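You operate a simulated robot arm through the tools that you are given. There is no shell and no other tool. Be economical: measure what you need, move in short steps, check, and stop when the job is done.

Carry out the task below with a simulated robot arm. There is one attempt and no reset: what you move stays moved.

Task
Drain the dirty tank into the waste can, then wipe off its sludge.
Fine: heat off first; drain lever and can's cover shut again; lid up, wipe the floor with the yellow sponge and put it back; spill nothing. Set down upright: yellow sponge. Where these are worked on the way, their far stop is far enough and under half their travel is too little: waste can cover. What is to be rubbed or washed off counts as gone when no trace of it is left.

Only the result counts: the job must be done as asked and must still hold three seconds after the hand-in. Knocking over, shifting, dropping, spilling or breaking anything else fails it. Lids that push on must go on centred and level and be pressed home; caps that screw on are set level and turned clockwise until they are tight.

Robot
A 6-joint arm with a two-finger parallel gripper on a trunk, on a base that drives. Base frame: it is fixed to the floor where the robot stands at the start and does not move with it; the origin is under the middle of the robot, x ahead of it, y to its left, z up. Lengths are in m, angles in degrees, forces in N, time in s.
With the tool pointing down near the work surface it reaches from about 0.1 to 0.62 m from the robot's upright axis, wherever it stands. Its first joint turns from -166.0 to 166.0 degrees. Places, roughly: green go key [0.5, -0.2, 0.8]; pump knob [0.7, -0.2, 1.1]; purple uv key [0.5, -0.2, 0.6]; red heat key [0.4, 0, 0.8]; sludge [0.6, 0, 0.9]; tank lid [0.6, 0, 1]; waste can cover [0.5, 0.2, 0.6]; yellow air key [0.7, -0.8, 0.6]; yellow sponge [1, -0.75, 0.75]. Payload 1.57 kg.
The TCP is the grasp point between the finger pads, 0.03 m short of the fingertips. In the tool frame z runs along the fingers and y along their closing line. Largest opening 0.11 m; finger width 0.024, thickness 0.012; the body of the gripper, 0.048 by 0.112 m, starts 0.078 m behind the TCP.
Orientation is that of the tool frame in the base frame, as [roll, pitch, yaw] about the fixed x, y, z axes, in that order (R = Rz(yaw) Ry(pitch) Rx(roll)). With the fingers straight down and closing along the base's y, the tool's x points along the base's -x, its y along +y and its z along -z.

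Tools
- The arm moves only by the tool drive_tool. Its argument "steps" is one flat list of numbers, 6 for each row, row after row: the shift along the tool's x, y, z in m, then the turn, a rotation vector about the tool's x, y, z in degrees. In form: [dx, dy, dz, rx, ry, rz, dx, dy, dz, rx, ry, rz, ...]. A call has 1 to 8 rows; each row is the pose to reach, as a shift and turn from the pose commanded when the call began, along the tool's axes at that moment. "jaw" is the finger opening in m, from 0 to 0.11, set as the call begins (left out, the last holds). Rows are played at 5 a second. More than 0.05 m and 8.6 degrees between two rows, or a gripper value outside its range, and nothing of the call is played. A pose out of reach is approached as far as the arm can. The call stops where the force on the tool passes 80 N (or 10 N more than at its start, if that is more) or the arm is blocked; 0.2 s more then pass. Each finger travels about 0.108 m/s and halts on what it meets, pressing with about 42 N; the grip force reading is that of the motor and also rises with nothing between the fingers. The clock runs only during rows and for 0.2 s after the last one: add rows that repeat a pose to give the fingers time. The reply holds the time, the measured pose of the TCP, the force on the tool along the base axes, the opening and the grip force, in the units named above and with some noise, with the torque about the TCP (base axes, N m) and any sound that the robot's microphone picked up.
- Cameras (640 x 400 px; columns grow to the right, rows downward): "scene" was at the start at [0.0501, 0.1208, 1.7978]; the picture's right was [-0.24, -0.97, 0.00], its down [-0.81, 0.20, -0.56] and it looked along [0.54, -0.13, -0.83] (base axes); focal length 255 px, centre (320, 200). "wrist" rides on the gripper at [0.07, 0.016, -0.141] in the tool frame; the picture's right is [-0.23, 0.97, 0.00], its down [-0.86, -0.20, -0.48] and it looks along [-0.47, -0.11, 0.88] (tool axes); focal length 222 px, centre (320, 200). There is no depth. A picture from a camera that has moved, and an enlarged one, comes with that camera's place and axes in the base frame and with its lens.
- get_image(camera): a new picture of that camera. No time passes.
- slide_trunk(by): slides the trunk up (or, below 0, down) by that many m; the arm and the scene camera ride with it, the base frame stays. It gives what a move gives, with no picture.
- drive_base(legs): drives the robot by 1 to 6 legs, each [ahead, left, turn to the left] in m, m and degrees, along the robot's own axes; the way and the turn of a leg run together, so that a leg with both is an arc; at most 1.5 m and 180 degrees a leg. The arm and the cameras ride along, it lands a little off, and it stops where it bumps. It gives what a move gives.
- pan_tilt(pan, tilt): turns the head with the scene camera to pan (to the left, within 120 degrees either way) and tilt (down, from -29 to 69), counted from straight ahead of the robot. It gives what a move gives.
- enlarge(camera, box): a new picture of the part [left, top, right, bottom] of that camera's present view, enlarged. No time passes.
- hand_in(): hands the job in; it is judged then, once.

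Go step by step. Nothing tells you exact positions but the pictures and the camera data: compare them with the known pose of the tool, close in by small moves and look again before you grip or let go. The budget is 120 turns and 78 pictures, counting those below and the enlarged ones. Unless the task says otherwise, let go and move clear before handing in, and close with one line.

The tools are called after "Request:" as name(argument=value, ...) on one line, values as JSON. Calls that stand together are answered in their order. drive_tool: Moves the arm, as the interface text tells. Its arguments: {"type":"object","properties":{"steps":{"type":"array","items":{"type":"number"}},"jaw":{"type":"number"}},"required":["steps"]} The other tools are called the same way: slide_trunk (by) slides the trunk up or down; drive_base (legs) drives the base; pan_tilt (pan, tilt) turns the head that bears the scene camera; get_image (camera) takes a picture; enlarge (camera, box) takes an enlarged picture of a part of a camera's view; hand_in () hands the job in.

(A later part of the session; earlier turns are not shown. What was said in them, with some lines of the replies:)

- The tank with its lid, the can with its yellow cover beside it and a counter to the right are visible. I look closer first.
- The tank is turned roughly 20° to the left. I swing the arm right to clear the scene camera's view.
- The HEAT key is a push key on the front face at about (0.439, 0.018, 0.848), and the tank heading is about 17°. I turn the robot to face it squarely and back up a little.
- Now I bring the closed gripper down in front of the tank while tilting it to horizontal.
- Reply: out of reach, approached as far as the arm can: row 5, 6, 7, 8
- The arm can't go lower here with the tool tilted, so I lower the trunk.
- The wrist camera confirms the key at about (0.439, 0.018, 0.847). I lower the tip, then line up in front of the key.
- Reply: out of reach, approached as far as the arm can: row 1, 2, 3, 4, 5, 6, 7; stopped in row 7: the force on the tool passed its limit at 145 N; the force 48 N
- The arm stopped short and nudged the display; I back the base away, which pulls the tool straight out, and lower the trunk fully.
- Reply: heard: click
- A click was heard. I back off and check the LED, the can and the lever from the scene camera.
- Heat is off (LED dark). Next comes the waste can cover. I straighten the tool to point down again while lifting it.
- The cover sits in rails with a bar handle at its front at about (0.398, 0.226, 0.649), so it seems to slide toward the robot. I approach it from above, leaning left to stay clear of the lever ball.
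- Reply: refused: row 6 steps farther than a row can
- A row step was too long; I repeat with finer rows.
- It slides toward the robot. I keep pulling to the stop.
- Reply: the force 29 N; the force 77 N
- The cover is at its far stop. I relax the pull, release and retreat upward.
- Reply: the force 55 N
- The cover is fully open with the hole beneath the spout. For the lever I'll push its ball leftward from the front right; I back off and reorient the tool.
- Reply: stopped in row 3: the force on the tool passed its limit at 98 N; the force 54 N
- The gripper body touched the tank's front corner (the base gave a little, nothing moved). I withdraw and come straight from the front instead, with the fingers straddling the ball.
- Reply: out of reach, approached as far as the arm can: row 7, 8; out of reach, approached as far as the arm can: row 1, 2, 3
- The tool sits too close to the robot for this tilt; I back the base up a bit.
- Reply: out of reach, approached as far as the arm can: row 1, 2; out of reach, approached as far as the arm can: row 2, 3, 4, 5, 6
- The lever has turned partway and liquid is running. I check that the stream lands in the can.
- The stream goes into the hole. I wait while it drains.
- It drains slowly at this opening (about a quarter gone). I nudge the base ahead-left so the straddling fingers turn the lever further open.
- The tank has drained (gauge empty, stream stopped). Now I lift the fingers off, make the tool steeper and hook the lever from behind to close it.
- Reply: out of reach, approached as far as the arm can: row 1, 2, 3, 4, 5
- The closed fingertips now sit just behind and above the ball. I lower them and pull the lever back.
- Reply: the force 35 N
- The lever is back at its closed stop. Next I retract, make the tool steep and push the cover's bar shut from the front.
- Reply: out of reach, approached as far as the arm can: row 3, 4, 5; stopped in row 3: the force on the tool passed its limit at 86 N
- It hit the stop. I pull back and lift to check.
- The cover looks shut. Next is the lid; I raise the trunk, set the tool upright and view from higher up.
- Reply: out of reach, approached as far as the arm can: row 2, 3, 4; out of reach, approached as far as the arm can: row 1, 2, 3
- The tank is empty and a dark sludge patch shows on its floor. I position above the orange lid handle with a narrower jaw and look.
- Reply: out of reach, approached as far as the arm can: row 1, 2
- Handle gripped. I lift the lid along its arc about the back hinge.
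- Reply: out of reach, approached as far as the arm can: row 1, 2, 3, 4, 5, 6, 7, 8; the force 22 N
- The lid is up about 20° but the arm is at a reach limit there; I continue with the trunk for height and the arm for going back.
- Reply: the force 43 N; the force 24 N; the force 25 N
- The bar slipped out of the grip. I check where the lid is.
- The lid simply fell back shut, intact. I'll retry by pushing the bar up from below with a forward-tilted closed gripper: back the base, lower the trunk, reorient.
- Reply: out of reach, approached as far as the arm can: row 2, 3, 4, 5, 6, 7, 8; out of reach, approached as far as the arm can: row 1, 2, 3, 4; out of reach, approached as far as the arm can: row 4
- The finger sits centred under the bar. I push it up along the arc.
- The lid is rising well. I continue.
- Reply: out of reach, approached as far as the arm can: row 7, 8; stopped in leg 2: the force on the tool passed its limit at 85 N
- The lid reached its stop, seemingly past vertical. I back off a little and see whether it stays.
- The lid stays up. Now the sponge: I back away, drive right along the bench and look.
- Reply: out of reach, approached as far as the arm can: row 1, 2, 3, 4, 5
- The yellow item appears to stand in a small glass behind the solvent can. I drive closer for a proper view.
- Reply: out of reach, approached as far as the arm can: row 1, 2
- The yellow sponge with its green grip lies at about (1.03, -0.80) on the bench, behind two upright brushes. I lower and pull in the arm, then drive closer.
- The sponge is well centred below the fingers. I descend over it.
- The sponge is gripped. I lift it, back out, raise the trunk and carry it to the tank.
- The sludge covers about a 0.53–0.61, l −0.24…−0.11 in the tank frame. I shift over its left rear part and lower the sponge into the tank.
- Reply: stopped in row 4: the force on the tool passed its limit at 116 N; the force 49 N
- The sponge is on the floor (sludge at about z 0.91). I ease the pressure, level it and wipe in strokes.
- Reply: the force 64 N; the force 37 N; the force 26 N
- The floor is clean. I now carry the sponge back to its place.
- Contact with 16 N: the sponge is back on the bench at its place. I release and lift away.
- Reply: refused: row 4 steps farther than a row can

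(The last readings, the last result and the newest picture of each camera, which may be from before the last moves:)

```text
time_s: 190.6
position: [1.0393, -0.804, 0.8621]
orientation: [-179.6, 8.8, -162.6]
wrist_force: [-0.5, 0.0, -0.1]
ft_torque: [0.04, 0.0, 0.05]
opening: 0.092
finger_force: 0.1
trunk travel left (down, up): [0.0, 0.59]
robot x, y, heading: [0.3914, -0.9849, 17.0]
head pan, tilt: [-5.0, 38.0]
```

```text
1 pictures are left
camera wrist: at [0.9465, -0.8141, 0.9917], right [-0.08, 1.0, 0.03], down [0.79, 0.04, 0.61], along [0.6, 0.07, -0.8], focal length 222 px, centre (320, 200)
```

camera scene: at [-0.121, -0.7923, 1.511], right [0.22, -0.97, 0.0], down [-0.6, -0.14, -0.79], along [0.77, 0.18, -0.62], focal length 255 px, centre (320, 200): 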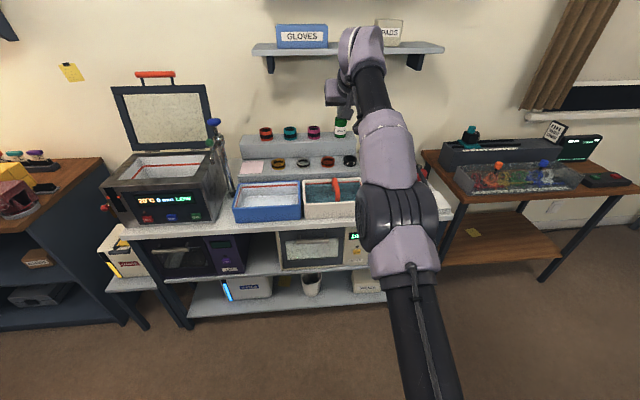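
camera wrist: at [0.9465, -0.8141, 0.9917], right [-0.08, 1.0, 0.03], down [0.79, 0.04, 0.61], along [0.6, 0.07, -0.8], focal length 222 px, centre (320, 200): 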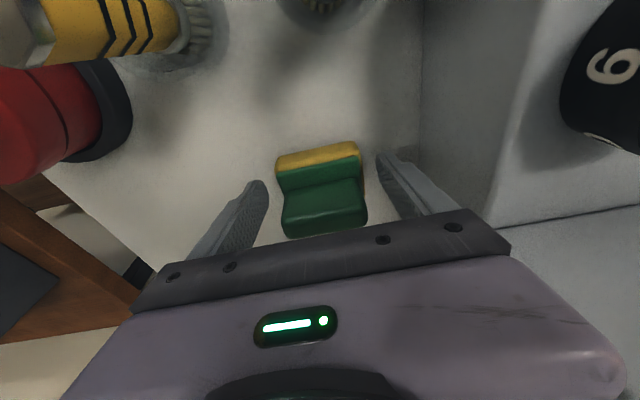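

The sponge rests upright and free. I lift out with shorter steps and back away.

Request:
drive_tool(steps=[-0.005, 0, -0.035, 0, 0, 0, -0.012, 0, -0.075, 0, 0, 0, -0.018, 0, -0.12, 0, 0, 0, -0.024, 0, -0.16, 0, 0, 0])

Request:
drive_base(legs=[[-0.5, 0, 0], [0, 0.4, 0]])

Request:
pan_tilt(pan=15, tilt=40)

Request:
get_image(camera="scene")

```text
time_s: 191.6
position: [1.0365, -0.8035, 1.0236]
orientation: [-179.8, 8.8, -162.6]
wrist_force: [-0.2, -0.1, 0.3]
ft_torque: [-0.01, 0.04, 0.0]
opening: 0.0922
finger_force: 0.1
trunk travel left (down, up): [0.0, 0.59]
robot x, y, heading: [0.3907, -0.9824, 16.8]
head pan, tilt: [-5.0, 38.0]
```

```text
time_s: 196.6
position: [0.443, -0.5649, 1.0225]
orientation: [-179.8, 8.9, -163.0]
wrist_force: [0.0, -0.7, 0.0]
ft_torque: [0.01, 0.01, 0.01]
opening: 0.0922
finger_force: 0.1
trunk travel left (down, up): [0.0, 0.59]
robot x, y, heading: [-0.2037, -0.739, 16.3]
head pan, tilt: [-5.0, 38.0]
```

```text
time_s: 197.5
position: [0.4422, -0.5657, 1.0236]
orientation: [-179.8, 8.8, -163.0]
wrist_force: [-0.2, -0.4, -0.1]
ft_torque: [-0.01, -0.03, -0.02]
opening: 0.0922
finger_force: 0.1
trunk travel left (down, up): [0.0, 0.59]
robot x, y, heading: [-0.2015, -0.7419, 16.3]
head pan, tilt: [15.0, 40.0]
```

```text
0 pictures are left
camera scene: at [-0.1875, -0.5696, 1.4201], right [0.52, -0.85, 0.0], down [-0.55, -0.33, -0.77], along [0.65, 0.4, -0.64], focal length 255 px, centre (320, 200)
```

scene: 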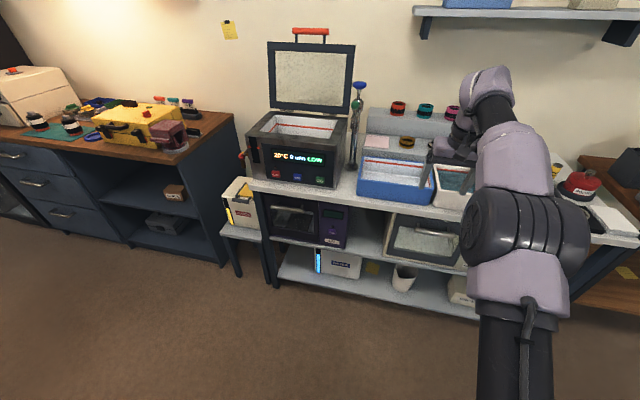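

The lid is up, the lever points forward in its shut position, the cover is shut and nothing looks disturbed. I hand in.

Request:
hand_in()

```text
The job is handed in.
```

The job is handed in: heat off, tank drained into the can, lever and cover shut, lid left up, the visible sludge wiped away and the sponge back upright in its place. On the way the gripper touched the tank twice and the lid once slipped from the grip and fell shut; I saw no damage or spill.
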